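You operate a simulated robot arm through the tools that you are given. There is no shell and no other tool. Be economical: measure what you need, move in short steps, check, and stop when the job is done.

You run a simulated two-armed robot. Do the job below in one go: nothing can be reset, and whatever is moved stays where it is left.

Task
Take the seam roller and put it on the shelf of the wash bench. Close the wash drawer. Put the red pipe cap on the top of the grey hood away on the shelf under the blue-backed bench. The order is free.
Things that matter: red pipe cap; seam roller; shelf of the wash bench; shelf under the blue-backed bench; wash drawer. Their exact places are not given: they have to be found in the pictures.

The check looks at the end state, three seconds after you hand in, the way a careful person would. Anything else that was tipped, shoved, dropped, spilled or broken makes it a failure. Lids that push on must go on centred and level and be pressed home; caps that screw on are set level and turned clockwise until they are tight.

Robot
Two 7-joint arms with two-finger parallel grippers on one trunk, on a base that drives. Base frame: it is fixed to the floor where the robot stands at the start and does not move with it; the origin is under the middle of the robot, x ahead of it, y to its left, z up. Units: m, rad, N and s.
The left shoulder is at the start at [0.06, 0.144, 0.901], the right one opposite. With the tool pointing down near the work surface each hand reaches from about 0.32 to 0.74 m from the robot's upright axis, wherever it stands, measured 20 degrees to its own side. Places, roughly: red pipe cap (4x4x4 cm) [-4.8, -2.9, 1]; shelf of the wash bench [0.5, 0, 0.3]; shelf under the blue-backed bench [-1, 1.8, 0.4]; wash drawer [-1.5, -0.3, 0.7]. Payload 1.57 kg a hand.
The tool frame of a hand sits at the grasp point between the pads (the TCP): z along the fingers, y along the line on which they close. The tips reach 0.03 m beyond it. The gripper opens to 0.11 m. The fingers are 0.024 m wide and 0.012 m thick; the gripper's body (0.048 by 0.112 m) begins 0.078 m behind the TCP.
Orientation is that of the tool frame in the base frame, as a unit quaternion [w, x, y, z]. With the fingers straight down and closing along the base's y, the tool's x points along the base's -x, its y along +y and its z along -z.

Tools
- The arms move only by the tool send_rows. It takes "left_motion", "right_motion" or both (then of equal length, played together; a hand with none holds still); each is one flat list of numbers, 6 for each row, row after row: the shift along the base's x, y, z in units of 50 mm (1.0 is 50 mm), then the turn, a rotation vector about the base's x, y, z in units of 4 degrees (1.0 is 4 degrees). In form: [tx, ty, tz, wx, wy, wz, tx, ty, tz, wx, wy, wz, ...]. A call has 1 to 8 rows; each row shifts and turns the commanded pose from where the row before left it. "left_grip" and "right_grip" are, for a hand that has rows, the gripper command, from -1 (fully open) to 1 (shut), values between in proportion, set as the call begins (left out, the last holds). A call with a number of a shift or a turn outside -1 to 1 is refused whole. A row lasts 0.2 s, in which the tool goes at most 0.05 m and 0.15 rad; a call with a longer step from one row to the next is refused whole, and so is a gripper value outside its range. A pose out of reach is approached as far as the arm can. The call stops where the force on the tool passes 40 N (or 10 N more than at its start, if that is more) or the arm is blocked; 0.2 s more then pass. The fingers move at their own pace (about 0.045 m/s each) and stop on an object; they squeeze with about 22 N. The grip force told is the motor's: it shows also when the fingers shut on nothing. Time passes only in rows, and 0.2 s behind the last, so rows that do not move let the fingers close. It gives the time, the measured TCP pose, the force on the tool (base axes), the opening and the grip force at its end, in the units of the frame above (readings bear some noise), with the torque about the TCP (base axes, N m) and any sound that the robot's microphone picked up.
- Cameras (640 x 400 px; columns grow to the right, rows downward): "scene" is now at [0.0322, 0.045, 1.5113]; the picture's right is [0.56, -0.83, 0.00], its down [-0.63, -0.43, -0.64] and it looks along [0.53, 0.36, -0.77] (base axes); focal length 248 px, centre (320, 200). "left" rides on the left gripper at [0.07, -0.016, -0.141] in its tool frame; the picture's right is [0.23, 0.97, 0.00], its down [-0.86, 0.20, -0.48] and it looks along [-0.47, 0.11, 0.88] (tool axes); focal length 222 px, centre (320, 200). "right" rides on the right gripper at [0.07, 0.016, -0.141] in its tool frame; the picture's right is [-0.23, 0.97, 0.00], its down [-0.86, -0.20, -0.48] and it looks along [-0.47, -0.11, 0.88] (tool axes); focal length 222 px, centre (320, 200).
- get_image(camera): a new picture of that camera. No time passes.
- slide_trunk(by): slides the trunk up (or, below 0, down) by that many m; the arms and the scene camera ride with it, the base frame stays. It gives what a move gives, with no picture.
- steer(legs): drives the robot by 1 to 6 legs, each [ahead, left, turn to the left] in m, m and rad, along the robot's own axes; the way and the turn of a leg run together, so that a leg with both is an arc; at most 1.5 m and 3.142 rad a leg. The arms and the cameras ride along, it lands a little off, and it stops where it bumps. It gives what a move gives.
- head_to(pan, tilt): turns the head with the scene camera to pan (to the left, within 1.501 rad either way) and tilt (down, from -0.506 to 1.204), counted from straight ahead of the robot. It gives what a move gives.
- probe_pixels(camera, pixels): for up to 12 pixels [column, row] of the newest picture of that camera ("zoom" is the newest enlarged one), the place [x, y, z] in the base frame of the surface seen there, good to about 0.003 m. No time passes.
- close_up(camera, box): a new picture of the part [left, top, right, bottom] of that camera's present view, enlarged. No time passes.
- close_job(): hands the job in; it is judged then, once.

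Go step by step. Measure first, check grasps and placings, and put right what went wrong. The budget is 110 turns and 92 pictures, counting those below and the enlarged ones. Unless the task says otherwise, let go and move clear before handing in, and close with one line.

The tools are called by a JSON object that holds its "name" and its "arguments". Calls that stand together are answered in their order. send_rows: Moves the arms, as the interface text tells. Its arguments: {"type":"object","properties":{"left_motion":{"type":"array","items":{"type":"number"}},"left_grip":{"type":"number"},"right_motion":{"type":"array","items":{"type":"number"}},"right_grip":{"type":"number"}},"required":[]} The other tools are called the same way: slide_trunk (by) slides the trunk up or down; steer (legs) drives the base; head_to (pan, tilt) turns the head that bears the scene camera; get_image (camera) takes a picture; probe_pixels (camera, pixels) gives the place of the surface under pixels of a picture; close_up (camera, box) takes an enlarged picture of a part of a camera's view; close_job () hands the job in.

At the start:

```text
clock: 0.0
left_position: [0.331, 0.506, 1.0125]
left_tcp_rot: [0.001, 0.0, 1.0, 0.0]
left_force: [-0.3, -0.6, 0.0]
left_torque: [0.03, 0.0, 0.02]
left_width: 0.1103
left_grasp_force: 0.1
right_position: [0.3854, 0.0624, 1.027]
right_tcp_rot: [0.001, 0.0, 1.0, 0.0]
right_force: [0.1, 0.5, -0.6]
right_torque: [-0.01, -0.02, -0.01]
right_width: 0.1098
right_grasp_force: 0.0
trunk travel left (down, up): [-0.5, 0.09]
robot x, y, heading: [-0.0013, -0.0026, 0.005]
head pan, tilt: [0.599, 0.873]
```

scene: 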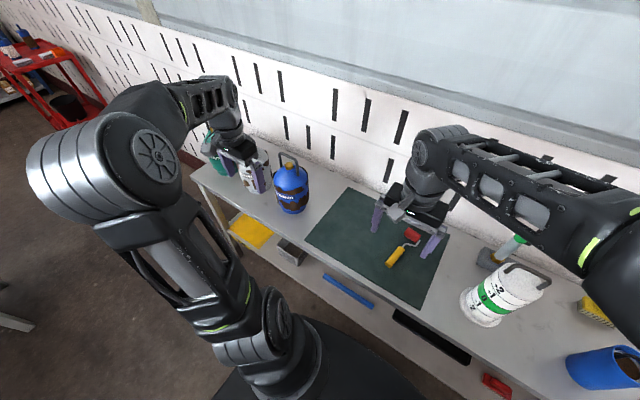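
right: 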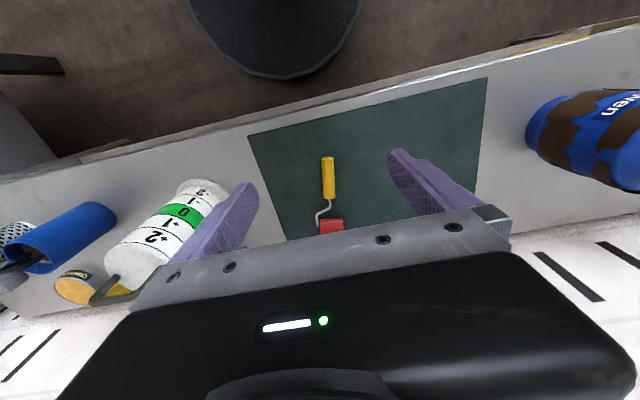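
left: 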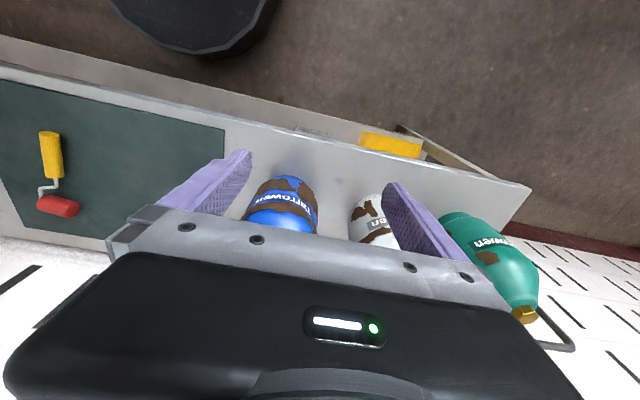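

The seam roller (yellow handle, red wheel) lies on the green mat near scene pixel (403,248). I'll measure it and the bench.

{"name": "probe_pixels", "arguments": {"camera": "right", "pixels": [[327, 160], [328, 180], [329, 196], [318, 214], [330, 226], [300, 150], [487, 78], [248, 136], [287, 240], [322, 222], [340, 224]]}}

{"name": "close_up", "arguments": {"camera": "scene", "box": [220, 200, 540, 400]}}

{"name": "head_to", "arguments": {"pan": -0.6, "tilt": 0.8}}

{"name": "get_image", "arguments": {"camera": "scene"}}

```text
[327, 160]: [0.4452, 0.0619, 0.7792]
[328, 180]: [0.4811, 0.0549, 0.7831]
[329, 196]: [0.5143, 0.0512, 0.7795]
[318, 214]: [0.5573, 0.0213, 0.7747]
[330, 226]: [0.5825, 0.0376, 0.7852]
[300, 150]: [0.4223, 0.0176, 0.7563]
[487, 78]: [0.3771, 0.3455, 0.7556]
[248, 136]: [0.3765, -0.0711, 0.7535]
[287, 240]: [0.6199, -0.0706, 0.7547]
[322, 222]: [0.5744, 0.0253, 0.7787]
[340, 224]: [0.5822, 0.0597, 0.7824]
```

```text
2.00 times, centred on (380, 300) of scene
```

zoom: 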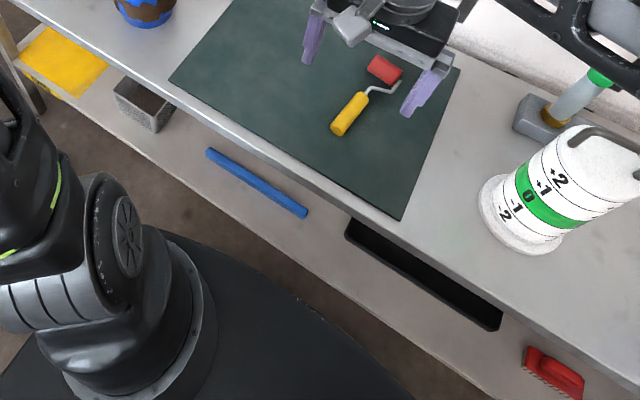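

```text
clock: 1.4
left_position: [0.3297, 0.5061, 1.0116]
left_tcp_rot: [-0.001, 0.0, 1.0, 0.0]
left_force: [0.8, 1.0, 0.2]
left_torque: [-0.02, -0.02, 0.03]
left_width: 0.1099
left_grasp_force: 0.1
right_position: [0.3851, 0.0612, 1.0262]
right_tcp_rot: [0.001, 0.0, 1.0, 0.0]
right_force: [0.2, 0.6, 0.2]
right_torque: [0.0, 0.01, -0.01]
right_width: 0.1102
right_grasp_force: 0.0
trunk travel left (down, up): [-0.5, 0.09]
robot x, y, heading: [0.0, -0.0018, 0.002]
head pan, tilt: [-0.6, 0.799]
```

```text
87 pictures are left
```

scene: 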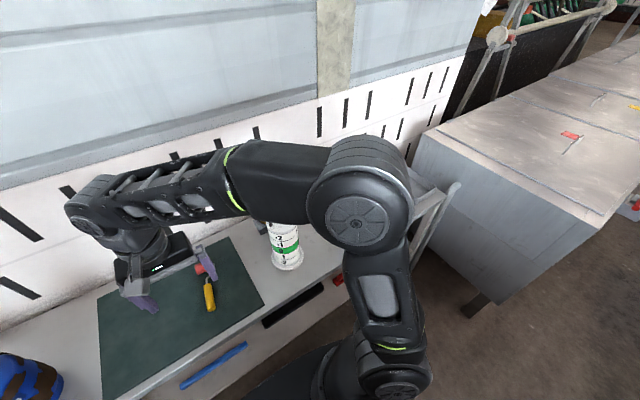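

The handle runs from about (0.445,0.062) to (0.514,0.051), top z≈0.78. I'll go above it with the right hand, aligned, and down most of the way.

{"name": "send_rows", "arguments": {"right_motion": [0.95, -0.05, 0, 0, 0, -1, 0.95, -0.05, 0, 0, 0, -1, 0, 0, -0.9, 0, 0, -0.4, 0, 0, -0.9, 0, 0, 0, 0, 0, -0.9, 0, 0, 0, 0, 0, -0.9, 0, 0, 0], "right_grip": -1}}

{"name": "get_image", "arguments": {"camera": "right"}}

{"name": "head_to", "arguments": {"pan": 0.2, "tilt": 1.1}}

{"name": "get_image", "arguments": {"camera": "scene"}}

```text
clock: 2.8
left_position: [0.3308, 0.5051, 1.0113]
left_tcp_rot: [0.0, -0.001, 1.0, 0.0]
left_force: [0.0, -0.6, 0.5]
left_torque: [-0.01, 0.03, -0.01]
left_width: 0.1101
left_grasp_force: 0.0
right_position: [0.479, 0.0545, 0.8471]
right_tcp_rot: [0.0, 0.084, 0.996, 0.001]
right_force: [0.2, 0.3, 0.2]
right_torque: [-0.02, 0.03, 0.01]
right_width: 0.1102
right_grasp_force: 0.0
trunk travel left (down, up): [-0.5, 0.09]
robot x, y, heading: [0.0015, 0.0041, -0.0]
head pan, tilt: [-0.6, 0.799]
```

```text
86 pictures are left
```

right: 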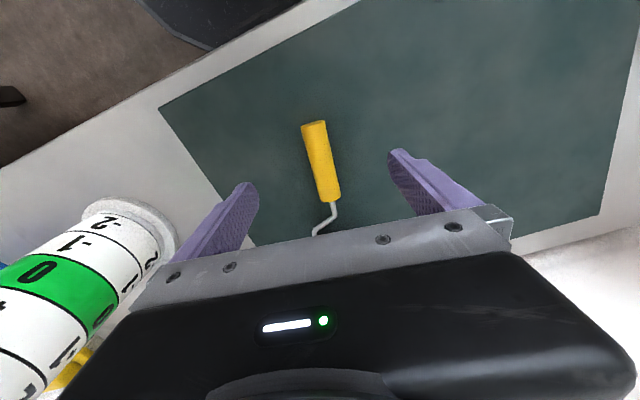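

```text
clock: 3.9
left_position: [0.3308, 0.5063, 1.0116]
left_tcp_rot: [0.0, 0.0, 1.0, 0.0]
left_force: [-0.1, -0.3, 0.0]
left_torque: [0.01, -0.01, 0.03]
left_width: 0.1101
left_grasp_force: 0.0
right_position: [0.4791, 0.0548, 0.8485]
right_tcp_rot: [0.0, 0.084, 0.996, 0.0]
right_force: [-0.3, -0.2, -0.2]
right_torque: [-0.01, 0.02, -0.01]
right_width: 0.1102
right_grasp_force: 0.0
trunk travel left (down, up): [-0.5, 0.09]
robot x, y, heading: [-0.0017, -0.0049, 0.003]
head pan, tilt: [0.201, 1.1]
```

```text
85 pictures are left
```

scene: 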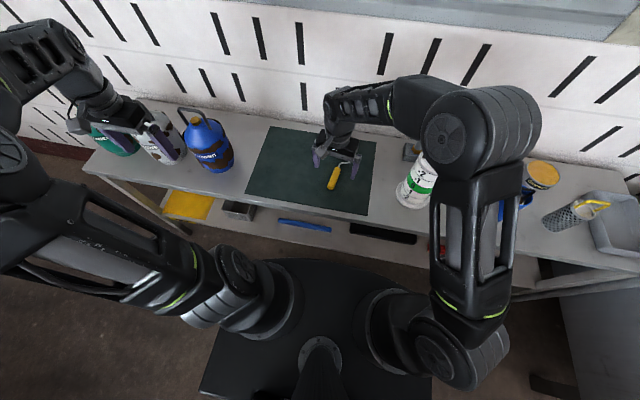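

Aligned with the handle; lowering 0.06 m and closing.

{"name": "send_rows", "arguments": {"right_motion": [0, 0, -0.6, 0, 0, 0, 0, 0, -0.6, 0, 0, 0]}}

{"name": "send_rows", "arguments": {"right_motion": [0, 0, 0, 0, 0, 0, 0, 0, 0, 0, 0, 0, 0, 0, 0, 0, 0, 0, 0, 0, 0, 0, 0, 0, 0, 0, 0, 0, 0, 0, 0, 0, 0, 0, 0, 0], "right_grip": 1}}

{"name": "send_rows", "arguments": {"right_motion": [0, 0, 0.9, 0, 0, 0, 0, 0, 0.9, 0, 0, 0]}}

{"name": "close_up", "arguments": {"camera": "scene", "box": [160, 100, 480, 300]}}

{"name": "probe_pixels", "arguments": {"camera": "scene", "pixels": [[305, 224], [350, 230], [265, 222], [345, 212], [240, 208], [340, 235], [335, 248], [420, 245], [190, 205], [260, 235], [175, 225]]}}

```text
clock: 4.5
left_position: [0.3311, 0.5077, 1.013]
left_tcp_rot: [0.0, 0.0, 1.0, 0.0]
left_force: [0.2, 0.0, 0.3]
left_torque: [0.0, 0.01, 0.04]
left_width: 0.11
left_grasp_force: 0.1
right_position: [0.4787, 0.0557, 0.7863]
right_tcp_rot: [-0.001, 0.083, 0.997, 0.0]
right_force: [0.3, -0.6, -0.5]
right_torque: [-0.04, -0.02, 0.04]
right_width: 0.11
right_grasp_force: 0.0
trunk travel left (down, up): [-0.5, 0.09]
robot x, y, heading: [0.0033, 0.0015, -0.002]
head pan, tilt: [0.201, 1.1]
```

```text
clock: 5.9
left_position: [0.3305, 0.5065, 1.0124]
left_tcp_rot: [-0.001, 0.0, 1.0, 0.0]
left_force: [0.4, 0.6, 0.2]
left_torque: [-0.02, -0.02, 0.0]
left_width: 0.1099
left_grasp_force: 0.0
right_position: [0.4783, 0.0546, 0.7874]
right_tcp_rot: [-0.001, 0.084, 0.996, 0.0]
right_force: [0.5, 2.0, 0.5]
right_torque: [0.03, -0.02, 0.08]
right_width: 0.0234
right_grasp_force: 21.7
trunk travel left (down, up): [-0.5, 0.09]
robot x, y, heading: [-0.0057, 0.0018, 0.005]
head pan, tilt: [0.201, 1.1]
```

```text
clock: 6.5
left_position: [0.3306, 0.5064, 1.0113]
left_tcp_rot: [0.0, 0.0, 1.0, 0.0]
left_force: [0.4, 0.1, 0.1]
left_torque: [0.01, -0.02, -0.01]
left_width: 0.11
left_grasp_force: 0.1
right_position: [0.4787, 0.0553, 0.8763]
right_tcp_rot: [0.0, 0.084, 0.996, 0.0]
right_force: [-0.3, -0.6, -0.8]
right_torque: [0.01, 0.04, 0.0]
right_width: 0.023
right_grasp_force: 22.0
trunk travel left (down, up): [-0.5, 0.09]
robot x, y, heading: [0.0011, -0.0004, 0.0]
head pan, tilt: [0.201, 1.1]
```

```text
2.00 times, centred on (320, 200) of scene
```

zoom: 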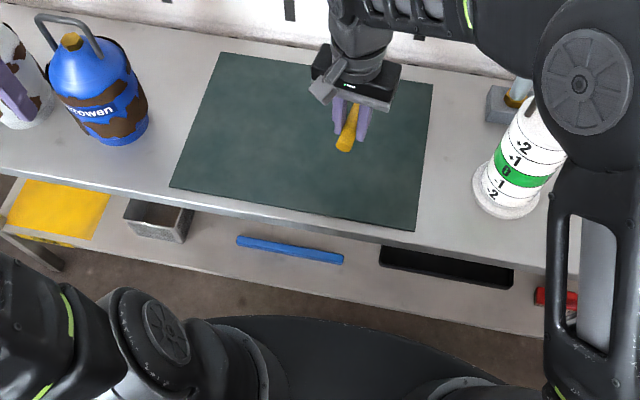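

```text
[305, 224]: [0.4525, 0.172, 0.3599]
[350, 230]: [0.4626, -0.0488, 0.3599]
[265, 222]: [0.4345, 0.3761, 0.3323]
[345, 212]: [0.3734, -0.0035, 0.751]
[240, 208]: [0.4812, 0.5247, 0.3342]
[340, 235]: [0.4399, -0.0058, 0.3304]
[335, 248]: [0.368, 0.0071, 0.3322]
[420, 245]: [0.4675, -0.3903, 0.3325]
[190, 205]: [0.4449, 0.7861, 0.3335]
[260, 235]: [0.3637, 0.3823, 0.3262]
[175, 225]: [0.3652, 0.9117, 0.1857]
```

The roller is gripped (width 0.023) and lifted. The wash bench's shelf is at z≈0.332 with its front edge at x≈0.36. I'll back off, then lower the trunk to look at the shelf.

{"name": "send_rows", "arguments": {"right_motion": [0, 0, 0.9, 0, 0, 0, 0, 0, 0.9, 0, 0, 0]}}

{"name": "steer", "arguments": {"legs": [[-0.5, 0, 0]]}}

{"name": "slide_trunk", "arguments": {"by": -0.42}}

{"name": "head_to", "arguments": {"pan": 0, "tilt": 0.7}}

{"name": "get_image", "arguments": {"camera": "scene"}}

```text
clock: 7.1
left_position: [0.3314, 0.5065, 1.0119]
left_tcp_rot: [0.0, -0.001, 1.0, 0.0]
left_force: [-0.2, 0.1, -1.0]
left_torque: [-0.03, -0.02, -0.02]
left_width: 0.1097
left_grasp_force: 0.0
right_position: [0.4781, 0.0551, 0.9659]
right_tcp_rot: [-0.001, 0.084, 0.996, -0.001]
right_force: [-0.5, 0.4, -0.5]
right_torque: [0.0, 0.08, 0.02]
right_width: 0.0232
right_grasp_force: 21.9
trunk travel left (down, up): [-0.5, 0.09]
robot x, y, heading: [-0.0007, 0.0014, -0.004]
head pan, tilt: [0.201, 1.1]
```

```text
clock: 10.1
left_position: [-0.1714, 0.5069, 1.0123]
left_tcp_rot: [0.0, -0.003, 1.0, 0.0]
left_force: [0.0, -0.4, 0.2]
left_torque: [0.03, -0.02, 0.02]
left_width: 0.1099
left_grasp_force: 0.1
right_position: [-0.0192, 0.0558, 0.9652]
right_tcp_rot: [0.0, 0.081, 0.997, 0.001]
right_force: [-0.3, -0.2, -1.8]
right_torque: [0.05, 0.06, -0.02]
right_width: 0.0231
right_grasp_force: 21.6
trunk travel left (down, up): [-0.5, 0.09]
robot x, y, heading: [-0.4967, -0.0018, 0.01]
head pan, tilt: [0.201, 1.1]
```

```text
refused: -0.42 is not a number from -0.4 to 0.4
```

```text
clock: 10.9
left_position: [-0.1703, 0.5066, 1.0119]
left_tcp_rot: [-0.001, -0.003, 1.0, 0.001]
left_force: [0.2, -0.7, -0.6]
left_torque: [0.01, 0.0, 0.04]
left_width: 0.1099
left_grasp_force: 0.0
right_position: [-0.0188, 0.0566, 0.9656]
right_tcp_rot: [0.001, 0.081, 0.997, 0.0]
right_force: [0.9, -0.5, -1.1]
right_torque: [0.02, 0.08, 0.01]
right_width: 0.023
right_grasp_force: 21.7
trunk travel left (down, up): [-0.5, 0.09]
robot x, y, heading: [-0.4969, -0.0004, 0.006]
head pan, tilt: [0.0, 0.7]
```

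```text
83 pictures are left
```

scene: 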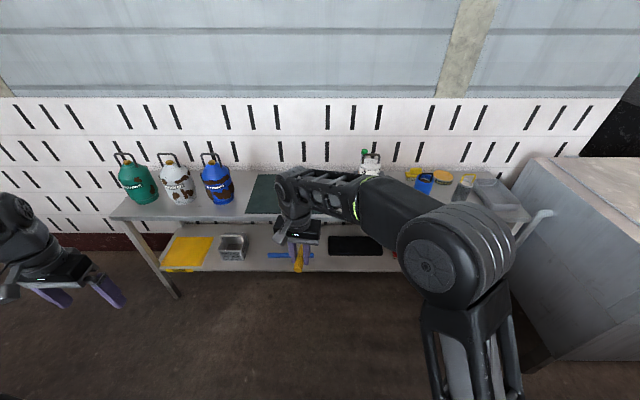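

Lowering the trunk 0.4 m now that the hands are clear of the bench, then looking under.

{"name": "slide_trunk", "arguments": {"by": -0.4}}

{"name": "get_image", "arguments": {"camera": "scene"}}

{"name": "get_image", "arguments": {"camera": "right"}}

```text
clock: 14.8
left_position: [-0.1709, 0.5075, 0.6104]
left_tcp_rot: [0.0, -0.002, 1.0, 0.0]
left_force: [1.0, -0.5, -0.5]
left_torque: [-0.01, 0.03, -0.03]
left_width: 0.1102
left_grasp_force: 0.2
right_position: [-0.0204, 0.0566, 0.5651]
right_tcp_rot: [0.0, 0.082, 0.997, 0.0]
right_force: [-0.1, 0.7, -1.3]
right_torque: [0.03, 0.06, 0.04]
right_width: 0.0231
right_grasp_force: 22.2
trunk travel left (down, up): [-0.1, 0.49]
robot x, y, heading: [-0.4985, -0.0029, 0.006]
head pan, tilt: [0.0, 0.7]
```

```text
82 pictures are left
```

scene: 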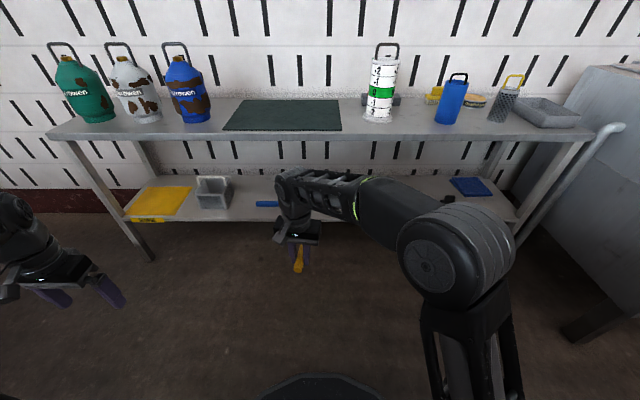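

```text
81 pictures are left
```

right: 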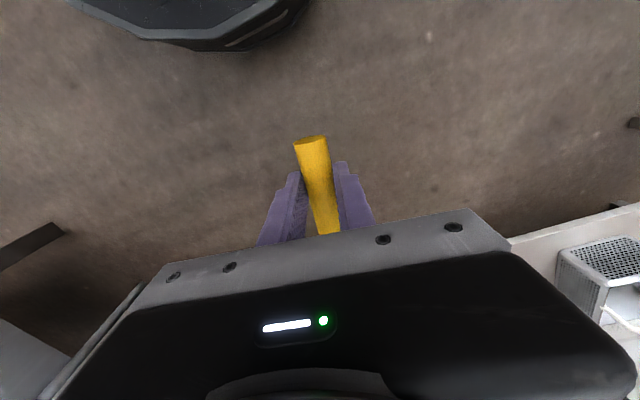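

I'll measure the shelf's free area: items at (210,192), (266,204) and (470,186).

{"name": "probe_pixels", "arguments": {"camera": "scene", "pixels": [[185, 192], [198, 205], [228, 205], [233, 190], [257, 204], [270, 204], [250, 215], [250, 190], [250, 180], [270, 185], [240, 222], [260, 130]]}}

{"name": "close_up", "arguments": {"camera": "scene", "box": [110, 130, 350, 280]}}

```text
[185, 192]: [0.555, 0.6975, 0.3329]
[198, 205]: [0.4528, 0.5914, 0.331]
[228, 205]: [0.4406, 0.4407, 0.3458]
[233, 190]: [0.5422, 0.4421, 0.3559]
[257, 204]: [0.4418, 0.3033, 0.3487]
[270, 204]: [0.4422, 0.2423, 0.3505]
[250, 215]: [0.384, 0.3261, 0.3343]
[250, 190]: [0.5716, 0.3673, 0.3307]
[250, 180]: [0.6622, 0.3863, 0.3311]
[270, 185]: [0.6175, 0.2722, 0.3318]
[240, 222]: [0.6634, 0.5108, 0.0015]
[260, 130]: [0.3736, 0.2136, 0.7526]
```

```text
2.67 times, centred on (230, 205) of scene
```

zoom: 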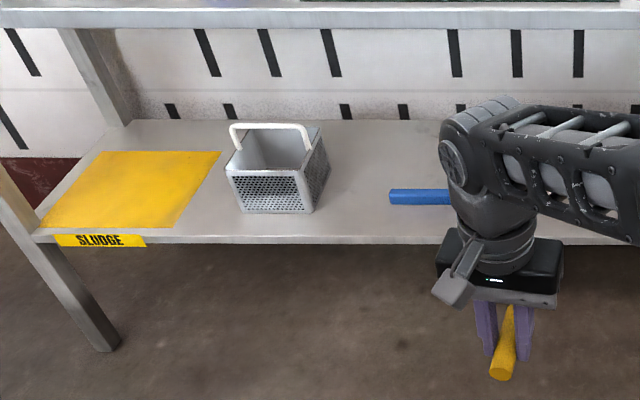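

The free spot is behind the blue bar, about x 0.5–0.62, y 0.18–0.42, z 0.332. I'll turn the roller crosswise (red end to −y) and tilt the hand forward, out here in open space.

{"name": "send_rows", "arguments": {"right_motion": [0, 0, 0, 0, 0, -1, 0, 0, 0, 0, 0, -1, 0, 0, 0, 0, 0, -1, 0, 0, 0, 0, 0, -1, 0, 0, 0, 0, 0, -1, 0, 0, 0, 0, 0, -1, 0, 0, 0, 0, 0, -1, 0, 0, 0, 0, 0, -1]}}

{"name": "send_rows", "arguments": {"right_motion": [0, 0, 0, 0, 0, -1, 0, 0, 0, 0, 0, -1, 0, 0, 0, 0, 0, -1, 0, 0, 0, 0, 0, -1, 0, 0, 0, 0, 0, -1, 0, 0, 0, 0, 0, -1, 0, 0, 0, 0, 0, -1, 0, 0, 0, 0, 0, -1]}}

{"name": "send_rows", "arguments": {"right_motion": [0, 0, 0, 0, 0, -1, 0, 0, 0, 0, 0, -1, 0, 0, 0, 0, 0, -1, 0, 0, 0, 0, 0, -1, 0, 0, 0, 0, -1, 0, 0, 0, 0, 0, -1, 0, 0, 0, 0, 0, -1, 0, 0, 0, 0, 0, -1, 0]}}

{"name": "send_rows", "arguments": {"right_motion": [0, 0, 0, 0, -1, 0, 0, 0, 0, 0, -1, 0, 0, 0, 0, 0, -1, 0, 0, 0, 0, 0, -1, 0, 0, 0, 0, 0, -1, 0, 0, 0, 0, 0, -1, 0]}}

{"name": "get_image", "arguments": {"camera": "scene"}}

{"name": "get_image", "arguments": {"camera": "right"}}

```text
clock: 16.6
left_position: [-0.1695, 0.5068, 0.6126]
left_tcp_rot: [0.0, -0.003, 1.0, -0.001]
left_force: [-0.2, 0.2, -0.4]
left_torque: [0.01, 0.02, -0.01]
left_width: 0.1099
left_grasp_force: 0.1
right_position: [-0.0187, 0.0564, 0.5654]
right_tcp_rot: [0.0, 0.353, 0.936, 0.0]
right_force: [0.5, 0.8, -1.6]
right_torque: [0.06, 0.06, 0.0]
right_width: 0.023
right_grasp_force: 22.6
trunk travel left (down, up): [-0.1, 0.49]
robot x, y, heading: [-0.4964, 0.0004, 0.003]
head pan, tilt: [0.0, 0.7]
```

```text
clock: 18.4
left_position: [-0.1699, 0.5062, 0.6128]
left_tcp_rot: [-0.001, -0.003, 1.0, 0.0]
left_force: [-0.2, -1.0, 1.2]
left_torque: [-0.01, 0.04, 0.02]
left_width: 0.1099
left_grasp_force: 0.0
right_position: [-0.0188, 0.0568, 0.5649]
right_tcp_rot: [0.0, 0.597, 0.802, 0.0]
right_force: [0.1, 0.1, -0.8]
right_torque: [0.09, 0.06, -0.01]
right_width: 0.0229
right_grasp_force: 21.9
trunk travel left (down, up): [-0.1, 0.49]
robot x, y, heading: [-0.4957, -0.0017, 0.005]
head pan, tilt: [0.0, 0.7]
```

```text
clock: 20.2
left_position: [-0.1703, 0.5057, 0.6118]
left_tcp_rot: [0.0, -0.003, 1.0, 0.0]
left_force: [0.2, 0.2, -0.7]
left_torque: [0.03, -0.07, 0.0]
left_width: 0.1098
left_grasp_force: 0.0
right_position: [-0.0193, 0.0556, 0.5657]
right_tcp_rot: [0.099, 0.696, 0.704, 0.098]
right_force: [-0.8, -0.4, -1.7]
right_torque: [0.05, -0.02, -0.03]
right_width: 0.0231
right_grasp_force: 21.6
trunk travel left (down, up): [-0.1, 0.49]
robot x, y, heading: [-0.4979, -0.0006, 0.003]
head pan, tilt: [0.0, 0.7]
```

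```text
clock: 21.6
left_position: [-0.1698, 0.5062, 0.6121]
left_tcp_rot: [0.001, -0.003, 1.0, 0.0]
left_force: [0.5, -0.7, 0.2]
left_torque: [0.02, 0.0, 0.02]
left_width: 0.11
left_grasp_force: 0.1
right_position: [-0.0175, 0.0569, 0.5655]
right_tcp_rot: [0.244, 0.661, 0.668, 0.241]
right_force: [0.0, 0.5, -1.5]
right_torque: [0.08, -0.02, -0.01]
right_width: 0.023
right_grasp_force: 21.8
trunk travel left (down, up): [-0.1, 0.49]
robot x, y, heading: [-0.4985, -0.0003, 0.006]
head pan, tilt: [0.0, 0.7]
```

```text
79 pictures are left
```

scene: 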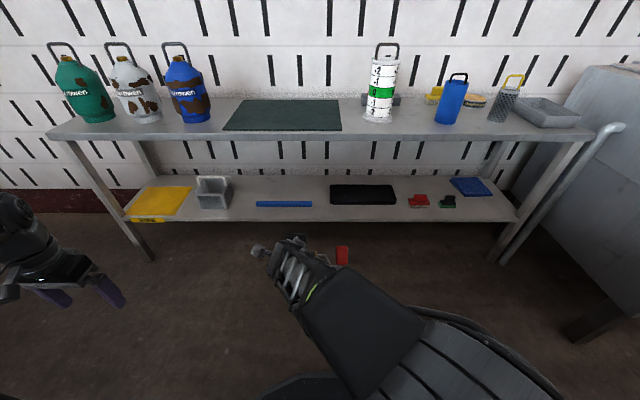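

```text
78 pictures are left
```

right: 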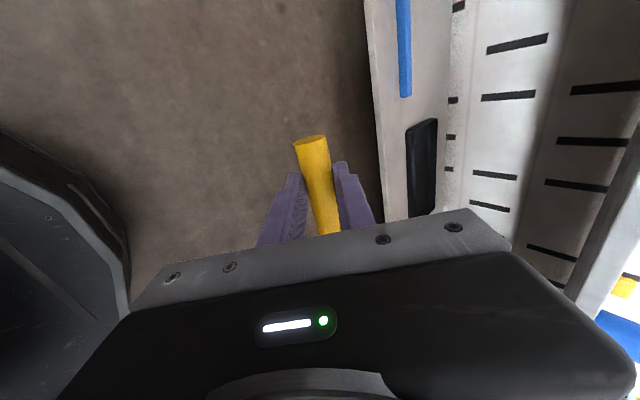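

Orientation is right (fingers 42° forward, handle crosswise). Lowering the hand to z≈0.46, then shifting left and driving in.

{"name": "send_rows", "arguments": {"right_motion": [0, 0, -0.7, 0, 0, 0, 0, 0, -0.7, 0, 0, 0, 0, 0, -0.7, 0, 0, 0]}}

{"name": "steer", "arguments": {"legs": [[0, 0.24, 0], [0.36, 0, 0]]}}

{"name": "get_image", "arguments": {"camera": "scene"}}

{"name": "get_image", "arguments": {"camera": "right"}}

```text
clock: 22.4
left_position: [-0.1706, 0.5068, 0.6138]
left_tcp_rot: [0.0, -0.003, 1.0, 0.0]
left_force: [-0.2, -0.2, -0.2]
left_torque: [0.02, -0.03, -0.02]
left_width: 0.11
left_grasp_force: 0.2
right_position: [-0.0182, 0.057, 0.4603]
right_tcp_rot: [0.244, 0.66, 0.668, 0.241]
right_force: [-0.4, -1.0, -0.1]
right_torque: [0.05, -0.02, 0.0]
right_width: 0.0229
right_grasp_force: 22.4
trunk travel left (down, up): [-0.1, 0.49]
robot x, y, heading: [-0.4976, -0.0039, 0.004]
head pan, tilt: [0.0, 0.7]
```

```text
clock: 26.0
left_position: [0.1875, 0.7473, 0.6118]
left_tcp_rot: [0.0, -0.003, 1.0, 0.0]
left_force: [0.3, -0.4, -0.5]
left_torque: [0.0, -0.01, 0.0]
left_width: 0.1102
left_grasp_force: 0.1
right_position: [0.3397, 0.2977, 0.4597]
right_tcp_rot: [0.243, 0.66, 0.669, 0.24]
right_force: [0.4, 1.1, -1.7]
right_torque: [0.06, 0.04, 0.03]
right_width: 0.0232
right_grasp_force: 22.2
trunk travel left (down, up): [-0.1, 0.49]
robot x, y, heading: [-0.14, 0.238, 0.007]
head pan, tilt: [0.0, 0.7]
```

```text
77 pictures are left
```

scene: 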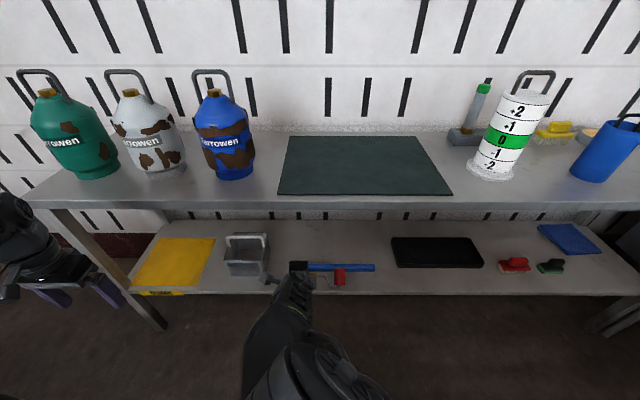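

```text
76 pictures are left
```

right: 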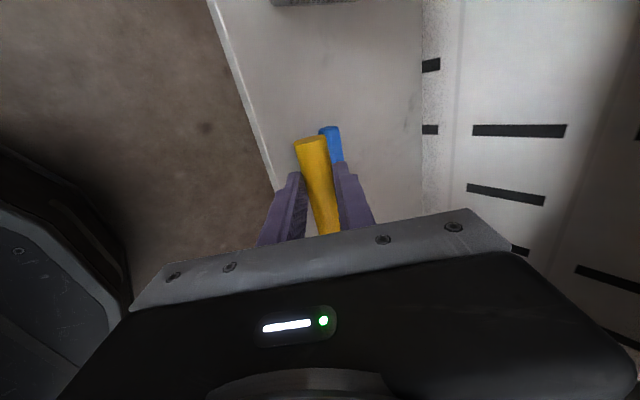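

Path looks clear; extending 0.2 m over the bar at z≈0.43.

{"name": "send_rows", "arguments": {"right_motion": [0, 0, -0.6, 0, 0, 0, 0.8, 0, 0, 0, 0, 0, 0.8, 0, 0, 0, 0, 0, 0.8, 0, 0, 0, 0, 0, 0.8, 0, 0, 0, 0, 0, 0.8, 0, 0, 0, 0, 0]}}

{"name": "get_image", "arguments": {"camera": "scene"}}

{"name": "get_image", "arguments": {"camera": "right"}}

```text
clock: 27.4
left_position: [0.1877, 0.7479, 0.6121]
left_tcp_rot: [0.0, -0.002, 1.0, 0.0]
left_force: [0.7, -0.3, 0.5]
left_torque: [0.0, -0.02, -0.02]
left_width: 0.1098
left_grasp_force: 0.0
right_position: [0.5392, 0.2984, 0.4294]
right_tcp_rot: [0.243, 0.66, 0.669, 0.24]
right_force: [0.1, 0.7, -0.7]
right_torque: [0.04, 0.01, -0.01]
right_width: 0.0232
right_grasp_force: 22.1
trunk travel left (down, up): [-0.1, 0.49]
robot x, y, heading: [-0.1426, 0.2366, 0.006]
head pan, tilt: [0.0, 0.7]
```

```text
75 pictures are left
```

scene: 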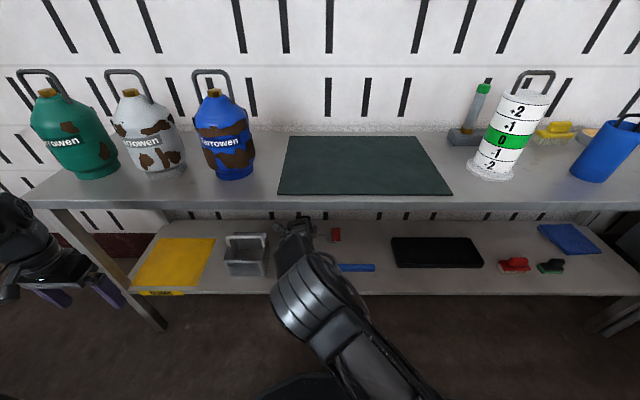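

```text
74 pictures are left
```

right: 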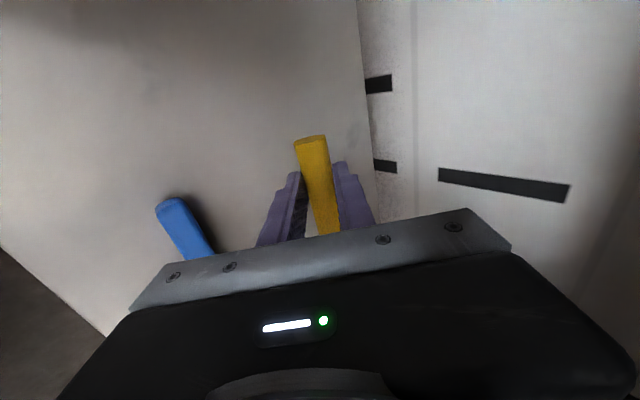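

The hand is over the free spot. The wheel is tilted with the hand, so I'll reduce the tilt to about 18° before setting down, and check clearance to the bench top.

{"name": "send_rows", "arguments": {"right_motion": [0, 0, 0, 0, 1, 0, 0, 0, 0, 0, 1, 0, 0, 0, 0, 0, 1, 0, 0, 0, 0, 0, 1, 0, 0, 0, 0, 0, 1, 0, 0, 0, 0, 0, 1, 0]}}

{"name": "get_image", "arguments": {"camera": "scene"}}

{"name": "get_image", "arguments": {"camera": "left"}}

```text
clock: 29.0
left_position: [0.1866, 0.7473, 0.6139]
left_tcp_rot: [0.0, -0.003, 1.0, 0.001]
left_force: [0.2, 0.6, -0.1]
left_torque: [-0.04, 0.0, 0.0]
left_width: 0.11
left_grasp_force: 0.1
right_position: [0.5141, 0.3001, 0.3913]
right_tcp_rot: [0.089, 0.691, 0.715, 0.063]
right_force: [0.9, -1.3, -1.5]
right_torque: [0.05, 0.03, -0.02]
right_width: 0.0232
right_grasp_force: 22.3
trunk travel left (down, up): [-0.1, 0.49]
robot x, y, heading: [-0.1402, 0.2392, 0.005]
head pan, tilt: [0.0, 0.7]
stopped in row 6 (right hand): the arm was blocked; the commanded pose is now the measured one
```

```text
73 pictures are left
```

scene: 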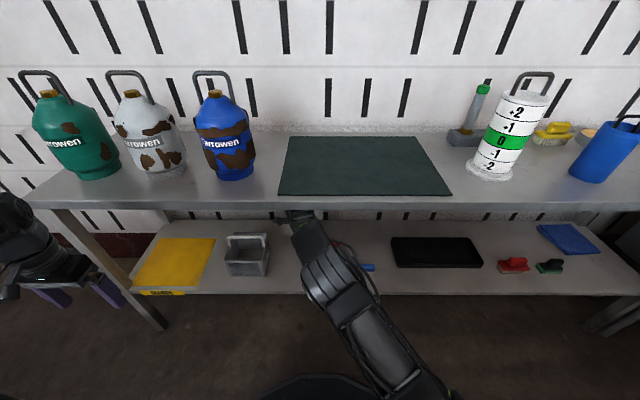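

```text
72 pictures are left
```

left: 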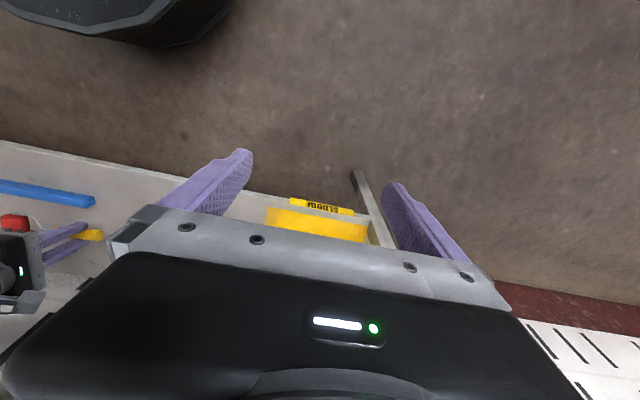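

The hand stopped at ~12° tilt with TCP (0.514,0.300,0.391) — likely a wrist limit, with no force on the tool. That tilt is good enough; nudging forward 15 mm and lowering carefully.

{"name": "send_rows", "arguments": {"right_motion": [0.3, 0, 0, 0, 0, 0, 0, 0, -0.2, 0, 0, 0, 0, 0, -0.15, 0, 0, 0]}}

{"name": "get_image", "arguments": {"camera": "left"}}

{"name": "get_image", "arguments": {"camera": "right"}}

```text
clock: 29.8
left_position: [0.1867, 0.7468, 0.6113]
left_tcp_rot: [0.001, -0.002, 1.0, 0.0]
left_force: [-0.7, 0.1, 0.1]
left_torque: [0.01, 0.02, 0.03]
left_width: 0.1102
left_grasp_force: 0.0
right_position: [0.5316, 0.2999, 0.3753]
right_tcp_rot: [0.09, 0.69, 0.715, 0.068]
right_force: [-0.4, 0.6, -2.1]
right_torque: [0.06, 0.02, 0.04]
right_width: 0.0231
right_grasp_force: 21.8
trunk travel left (down, up): [-0.1, 0.49]
robot x, y, heading: [-0.1435, 0.2365, 0.004]
head pan, tilt: [0.0, 0.7]
```

```text
71 pictures are left
```

left: 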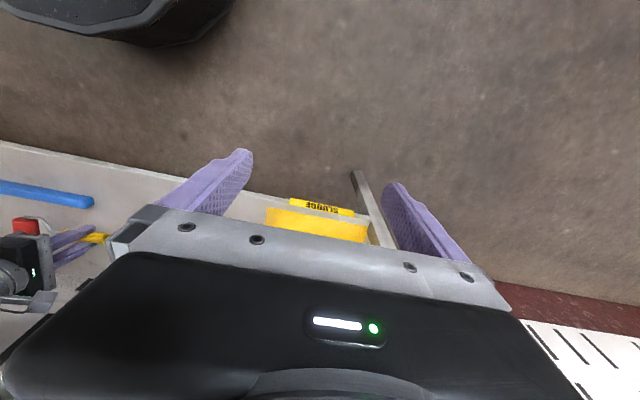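

```text
70 pictures are left
```

right: 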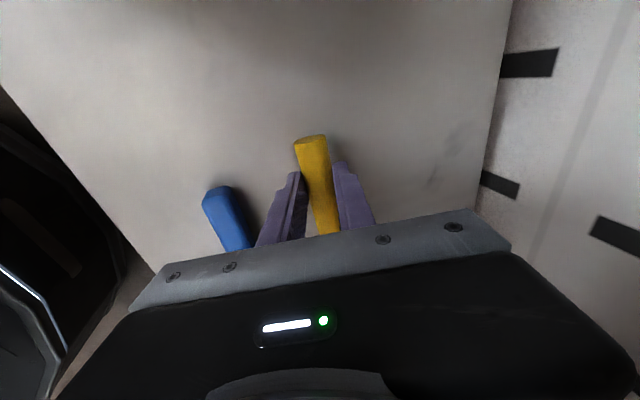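

Good clearance from the bar. Lowering the last few millimetres in small rows until light contact.

{"name": "send_rows", "arguments": {"right_motion": [0, 0, -0.1, 0, 0, 0, 0, 0, -0.08, 0, 0, 0]}}

{"name": "probe_pixels", "arguments": {"camera": "right", "pixels": [[310, 140], [315, 170], [318, 200], [300, 175], [345, 168], [290, 140], [215, 195]]}}

```text
clock: 30.4
left_position: [0.1862, 0.7478, 0.6108]
left_tcp_rot: [0.001, -0.002, 1.0, 0.0]
left_force: [-0.1, -0.4, 0.3]
left_torque: [0.0, 0.01, -0.02]
left_width: 0.1098
left_grasp_force: 0.0
right_position: [0.532, 0.3003, 0.3659]
right_tcp_rot: [0.091, 0.69, 0.715, 0.067]
right_force: [0.1, 0.4, -0.6]
right_torque: [0.09, 0.02, 0.01]
right_width: 0.023
right_grasp_force: 22.6
trunk travel left (down, up): [-0.1, 0.49]
robot x, y, heading: [-0.1451, 0.2395, 0.006]
head pan, tilt: [0.0, 0.7]
```

```text
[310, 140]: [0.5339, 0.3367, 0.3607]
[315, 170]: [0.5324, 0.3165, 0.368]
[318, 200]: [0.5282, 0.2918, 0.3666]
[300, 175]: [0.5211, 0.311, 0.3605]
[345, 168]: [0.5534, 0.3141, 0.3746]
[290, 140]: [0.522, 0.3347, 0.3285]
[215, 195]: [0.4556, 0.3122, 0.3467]
```

Handle bottom is now ~3 mm above the shelf. One more 2 mm, then open to ~5 cm and lift.

{"name": "send_rows", "arguments": {"right_motion": [0, 0, -0.05, 0, 0, 0]}}

{"name": "send_rows", "arguments": {"right_motion": [0, 0, 0, 0, 0, 0, 0, 0, 0.03, 0, 0, 0, 0, 0, 0.03, 0, 0, 0, 0, 0, 0.03, 0, 0, 0], "right_grip": 0.1}}

{"name": "get_image", "arguments": {"camera": "right"}}

```text
clock: 30.8
left_position: [0.1843, 0.7463, 0.6121]
left_tcp_rot: [0.0, -0.003, 1.0, -0.001]
left_force: [1.3, 0.2, 0.1]
left_torque: [0.02, -0.04, 0.01]
left_width: 0.1099
left_grasp_force: 0.0
right_position: [0.5305, 0.3015, 0.3646]
right_tcp_rot: [0.091, 0.69, 0.715, 0.067]
right_force: [-1.5, -0.2, 5.3]
right_torque: [0.15, 0.18, 0.01]
right_width: 0.023
right_grasp_force: 21.9
trunk travel left (down, up): [-0.1, 0.49]
robot x, y, heading: [-0.1424, 0.2353, 0.004]
head pan, tilt: [0.0, 0.7]
```

```text
clock: 31.8
left_position: [0.1849, 0.7478, 0.6127]
left_tcp_rot: [0.0, -0.002, 1.0, 0.0]
left_force: [0.9, -0.6, 0.6]
left_torque: [-0.02, -0.02, -0.03]
left_width: 0.11
left_grasp_force: 0.1
right_position: [0.5301, 0.3008, 0.3672]
right_tcp_rot: [0.09, 0.691, 0.715, 0.066]
right_force: [3.8, 0.2, 3.6]
right_torque: [0.0, -0.06, -0.03]
right_width: 0.0456
right_grasp_force: 0.0
trunk travel left (down, up): [-0.1, 0.49]
robot x, y, heading: [-0.1453, 0.2379, 0.005]
head pan, tilt: [0.0, 0.7]
```

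```text
69 pictures are left
```

right: 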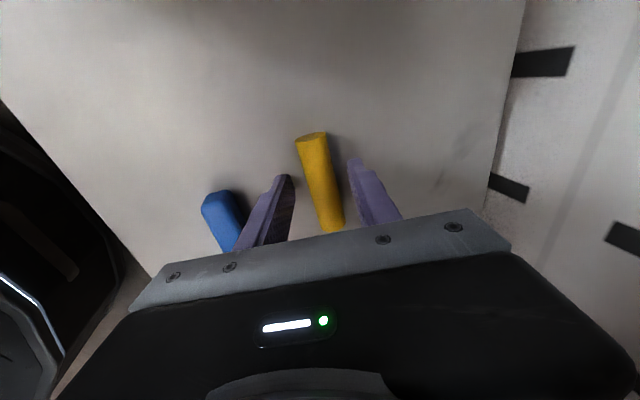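

Released, handle lying on the shelf. Lifting straight, then tilting forward again and withdrawing.

{"name": "send_rows", "arguments": {"right_motion": [0, 0, 0.3, 0, 0, 0, 0, 0, 0.4, 0, 0, 0, 0, 0, 0.4, 0, -0.5, 0, 0, 0, 0.2, 0, -1, 0, 0, 0, 0, 0, -1, 0, 0, 0, 0, 0, -1, 0, 0, 0, 0, 0, -1, 0, 0, 0, 0, 0, -1, 0]}}

{"name": "send_rows", "arguments": {"right_motion": [-0.8, 0, 0, 0, 0, 0, -0.8, 0, 0, 0, 0, 0, -0.8, 0, 0, 0, 0, 0, -0.8, 0, 0, 0, 0, 0, -0.8, 0, 0, 0, 0, 0]}}

{"name": "steer", "arguments": {"legs": [[-0.45, 0, 0]]}}

{"name": "get_image", "arguments": {"camera": "scene"}}

```text
clock: 33.6
left_position: [0.1858, 0.7499, 0.6133]
left_tcp_rot: [0.0, -0.002, 1.0, 0.001]
left_force: [0.7, -0.4, -0.3]
left_torque: [-0.01, 0.01, 0.0]
left_width: 0.11
left_grasp_force: 0.0
right_position: [0.5316, 0.3031, 0.4383]
right_tcp_rot: [0.226, 0.664, 0.684, 0.2]
right_force: [0.6, 0.3, -1.1]
right_torque: [-0.02, 0.0, 0.01]
right_width: 0.0496
right_grasp_force: 0.1
trunk travel left (down, up): [-0.1, 0.49]
robot x, y, heading: [-0.1396, 0.2403, 0.004]
head pan, tilt: [0.0, 0.7]
```

```text
clock: 34.8
left_position: [0.1853, 0.7475, 0.6113]
left_tcp_rot: [-0.001, -0.003, 1.0, 0.0]
left_force: [-0.4, -0.5, 0.5]
left_torque: [-0.02, 0.03, 0.01]
left_width: 0.1098
left_grasp_force: 0.1
right_position: [0.3306, 0.3012, 0.433]
right_tcp_rot: [0.225, 0.665, 0.684, 0.198]
right_force: [-0.2, 0.0, -0.2]
right_torque: [0.03, 0.01, 0.02]
right_width: 0.0494
right_grasp_force: 0.1
trunk travel left (down, up): [-0.1, 0.49]
robot x, y, heading: [-0.1411, 0.2394, 0.008]
head pan, tilt: [0.0, 0.7]
```

```text
clock: 37.6
left_position: [-0.2677, 0.7456, 0.6123]
left_tcp_rot: [-0.001, -0.004, 1.0, 0.0]
left_force: [0.1, 1.0, -0.6]
left_torque: [0.0, 0.02, -0.02]
left_width: 0.1101
left_grasp_force: 0.1
right_position: [-0.1198, 0.299, 0.4326]
right_tcp_rot: [0.224, 0.663, 0.686, 0.198]
right_force: [-0.6, 0.1, 0.0]
right_torque: [0.02, -0.02, 0.0]
right_width: 0.0497
right_grasp_force: 0.2
trunk travel left (down, up): [-0.1, 0.49]
robot x, y, heading: [-0.5963, 0.2386, 0.01]
head pan, tilt: [0.0, 0.7]
```

```text
68 pictures are left
```

scene: 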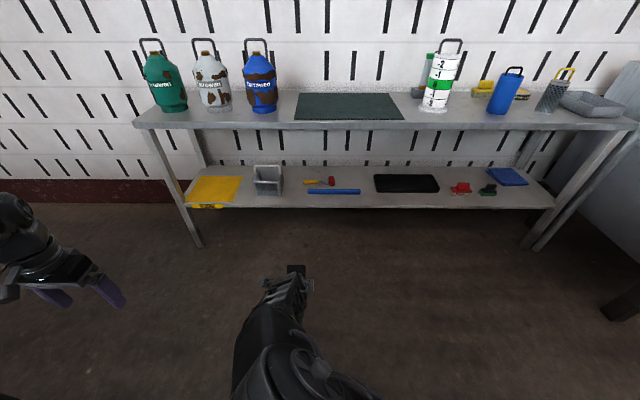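

The roller lies on the shelf behind the blue bar at (318,181), all else undisturbed. Next: raise the trunk and look around for the drawer and the blue-backed bench.

{"name": "slide_trunk", "arguments": {"by": 0.4}}

{"name": "head_to", "arguments": {"pan": 1.5, "tilt": 0.4}}

{"name": "get_image", "arguments": {"camera": "scene"}}

{"name": "head_to", "arguments": {"pan": -1.5, "tilt": 0.4}}

{"name": "get_image", "arguments": {"camera": "scene"}}

```text
clock: 41.4
left_position: [-0.269, 0.7446, 1.0108]
left_tcp_rot: [-0.001, -0.004, 1.0, 0.0]
left_force: [0.7, 0.0, 0.5]
left_torque: [0.03, 0.01, 0.0]
left_width: 0.1102
left_grasp_force: 0.0
right_position: [-0.1216, 0.2991, 0.8343]
right_tcp_rot: [0.225, 0.663, 0.686, 0.199]
right_force: [0.2, -0.5, 0.0]
right_torque: [0.03, 0.01, 0.03]
right_width: 0.0495
right_grasp_force: 0.1
trunk travel left (down, up): [-0.5, 0.09]
robot x, y, heading: [-0.5917, 0.2383, 0.013]
head pan, tilt: [0.0, 0.7]
```

```text
clock: 43.0
left_position: [-0.2681, 0.7456, 1.0108]
left_tcp_rot: [0.0, -0.004, 1.0, 0.0]
left_force: [-0.2, -0.5, -0.5]
left_torque: [-0.01, 0.01, -0.01]
left_width: 0.11
left_grasp_force: 0.0
right_position: [-0.1221, 0.2997, 0.8333]
right_tcp_rot: [0.225, 0.663, 0.686, 0.199]
right_force: [0.3, -0.2, 0.2]
right_torque: [-0.03, 0.01, 0.0]
right_width: 0.0495
right_grasp_force: 0.1
trunk travel left (down, up): [-0.5, 0.09]
robot x, y, heading: [-0.5925, 0.2339, 0.008]
head pan, tilt: [1.499, 0.4]
```

```text
67 pictures are left
```

scene: 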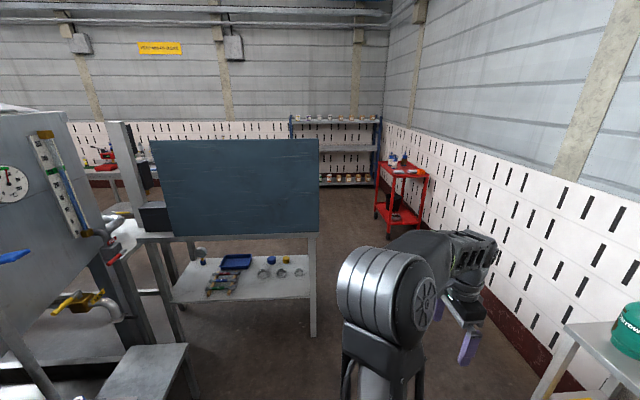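

```text
clock: 45.6
left_position: [-0.2683, 0.7459, 1.0113]
left_tcp_rot: [-0.001, -0.004, 1.0, 0.001]
left_force: [-0.6, -0.8, -0.5]
left_torque: [0.02, 0.0, -0.04]
left_width: 0.11
left_grasp_force: 0.0
right_position: [-0.1209, 0.3004, 0.8326]
right_tcp_rot: [0.226, 0.663, 0.685, 0.198]
right_force: [0.3, -1.1, 0.4]
right_torque: [0.0, -0.01, 0.01]
right_width: 0.0494
right_grasp_force: 0.1
trunk travel left (down, up): [-0.5, 0.09]
robot x, y, heading: [-0.5969, 0.2346, 0.007]
head pan, tilt: [-1.499, 0.4]
```

```text
66 pictures are left
```

scene: 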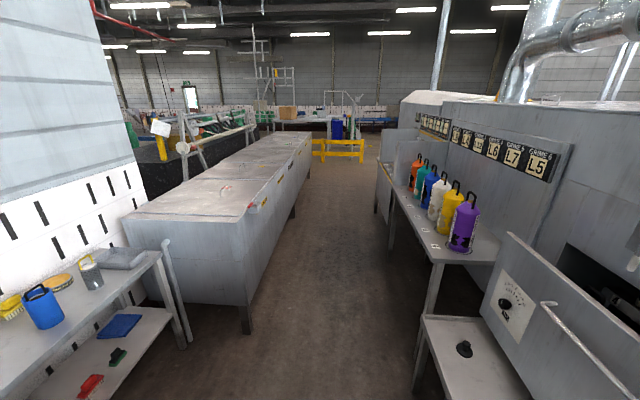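

The open drawer with the pale rail handle seems to be at right (560,330); the blue-backed bench with its shelf is to the left. Measuring these.

{"name": "probe_pixels", "arguments": {"camera": "scene", "pixels": [[545, 304], [600, 372], [510, 240], [480, 310], [600, 270], [505, 303], [465, 348], [570, 350], [560, 200], [440, 322]]}}

{"name": "steer", "arguments": {"legs": [[0.2, 0, -1.2]]}}

{"name": "get_image", "arguments": {"camera": "scene"}}

```text
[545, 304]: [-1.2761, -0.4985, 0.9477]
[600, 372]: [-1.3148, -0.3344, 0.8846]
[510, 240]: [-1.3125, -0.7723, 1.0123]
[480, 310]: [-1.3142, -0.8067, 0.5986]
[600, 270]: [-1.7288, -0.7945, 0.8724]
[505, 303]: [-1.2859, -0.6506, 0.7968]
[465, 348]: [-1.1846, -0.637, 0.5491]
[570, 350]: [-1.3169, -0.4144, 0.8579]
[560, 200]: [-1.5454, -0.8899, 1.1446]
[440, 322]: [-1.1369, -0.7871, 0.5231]
```

```text
clock: 49.0
left_position: [0.1554, 0.0241, 1.0116]
left_tcp_rot: [-0.001, 0.554, 0.832, -0.001]
left_force: [0.0, 0.4, -0.4]
left_torque: [-0.02, -0.03, -0.02]
left_width: 0.1102
left_grasp_force: 0.0
right_position: [-0.2006, -0.2823, 0.8335]
right_tcp_rot: [0.297, 0.933, 0.198, 0.039]
right_force: [0.6, 0.5, -0.1]
right_torque: [0.03, -0.02, 0.03]
right_width: 0.0495
right_grasp_force: 0.0
trunk travel left (down, up): [-0.5, 0.09]
robot x, y, heading: [-0.4368, 0.132, -1.178]
head pan, tilt: [-1.499, 0.4]
```

```text
65 pictures are left
```

scene: 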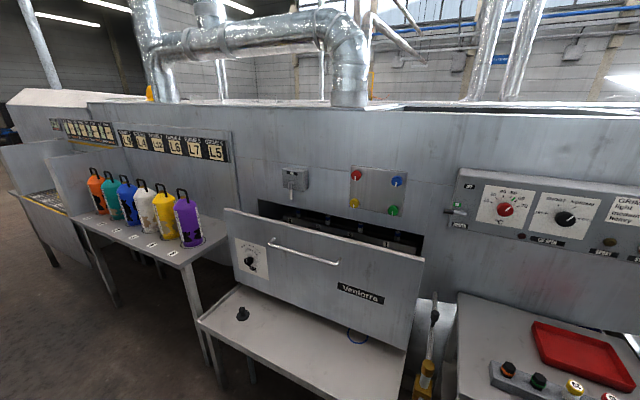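

The "Ventorra" drawer stands out from the machine front. Measuring panel, machine face and table.

{"name": "probe_pixels", "arguments": {"camera": "scene", "pixels": [[228, 212], [422, 260], [410, 340], [330, 255], [320, 290], [440, 260], [290, 165], [375, 240], [300, 320], [200, 322], [395, 395], [425, 365]]}}

{"name": "close_up", "arguments": {"camera": "scene", "box": [190, 190, 470, 390]}}

```text
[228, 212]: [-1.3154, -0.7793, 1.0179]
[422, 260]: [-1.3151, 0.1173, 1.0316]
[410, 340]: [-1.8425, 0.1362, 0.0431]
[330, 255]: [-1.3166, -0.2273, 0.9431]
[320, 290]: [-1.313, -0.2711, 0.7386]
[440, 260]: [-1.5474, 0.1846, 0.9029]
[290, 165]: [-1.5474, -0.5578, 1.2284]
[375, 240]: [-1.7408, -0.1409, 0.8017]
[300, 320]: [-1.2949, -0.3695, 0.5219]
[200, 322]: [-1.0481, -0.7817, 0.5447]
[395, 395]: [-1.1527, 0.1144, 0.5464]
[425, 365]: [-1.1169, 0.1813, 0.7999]
```

```text
2.00 times, centred on (330, 290) of scene
```

zoom: 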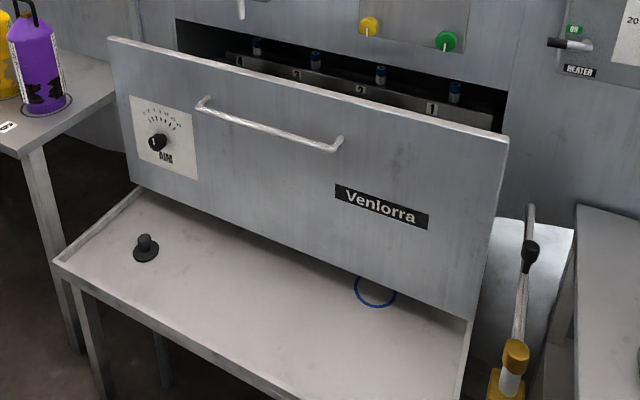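

Drawer panel: face x=−1.315, y −0.78…0.12, z 0.62…1.03; machine face x=−1.547. I'll turn to face it and stand in front of its middle.

{"name": "steer", "arguments": {"legs": [[0, 0, -1.963]]}}

{"name": "steer", "arguments": {"legs": [[0.1, 0.42, 0]]}}

{"name": "head_to", "arguments": {"pan": 0, "tilt": 0.6}}

{"name": "get_image", "arguments": {"camera": "scene"}}

```text
clock: 54.1
left_position: [-0.7711, -0.3701, 1.0114]
left_tcp_rot: [0.0, 1.0, -0.004, 0.0]
left_force: [0.5, 0.4, -0.3]
left_torque: [-0.01, -0.01, 0.03]
left_width: 0.1102
left_grasp_force: 0.2
right_position: [-0.9136, 0.0786, 0.834]
right_tcp_rot: [0.196, 0.68, -0.669, -0.226]
right_force: [0.0, -0.5, -0.7]
right_torque: [-0.04, 0.0, 0.0]
right_width: 0.0493
right_grasp_force: 0.1
trunk travel left (down, up): [-0.5, 0.09]
robot x, y, heading: [-0.4377, 0.1327, 3.126]
head pan, tilt: [-1.499, 0.4]
```

```text
clock: 56.7
left_position: [-0.8737, -0.7869, 1.011]
left_tcp_rot: [0.0, 1.0, -0.003, 0.0]
left_force: [-0.7, 0.0, 0.6]
left_torque: [0.04, 0.01, 0.03]
left_width: 0.1101
left_grasp_force: 0.0
right_position: [-1.0155, -0.3374, 0.8328]
right_tcp_rot: [0.195, 0.681, -0.669, -0.226]
right_force: [0.0, -0.6, -0.6]
right_torque: [0.02, 0.0, -0.01]
right_width: 0.0495
right_grasp_force: 0.1
trunk travel left (down, up): [-0.5, 0.09]
robot x, y, heading: [-0.5405, -0.2789, 3.137]
head pan, tilt: [-1.499, 0.4]
```

```text
clock: 58.3
left_position: [-0.8747, -0.7849, 1.0121]
left_tcp_rot: [0.0, 1.0, -0.003, 0.0]
left_force: [-0.1, 0.0, -0.2]
left_torque: [0.0, -0.02, 0.01]
left_width: 0.1103
left_grasp_force: 0.1
right_position: [-1.0145, -0.3379, 0.8331]
right_tcp_rot: [0.195, 0.681, -0.669, -0.227]
right_force: [0.2, -0.1, -0.2]
right_torque: [0.0, -0.01, 0.0]
right_width: 0.0498
right_grasp_force: 0.1
trunk travel left (down, up): [-0.5, 0.09]
robot x, y, heading: [-0.5399, -0.2806, 3.136]
head pan, tilt: [0.0, 0.6]
```

```text
63 pictures are left
```

scene: 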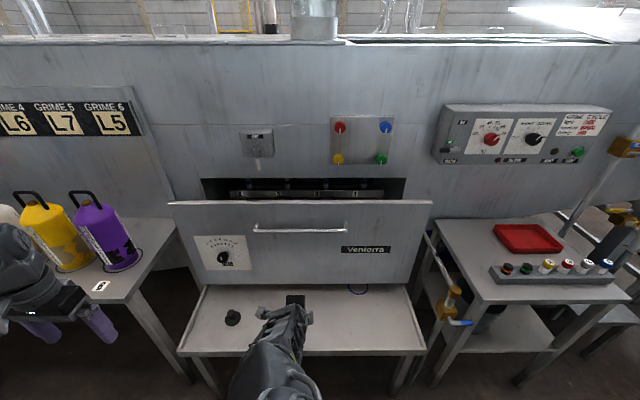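

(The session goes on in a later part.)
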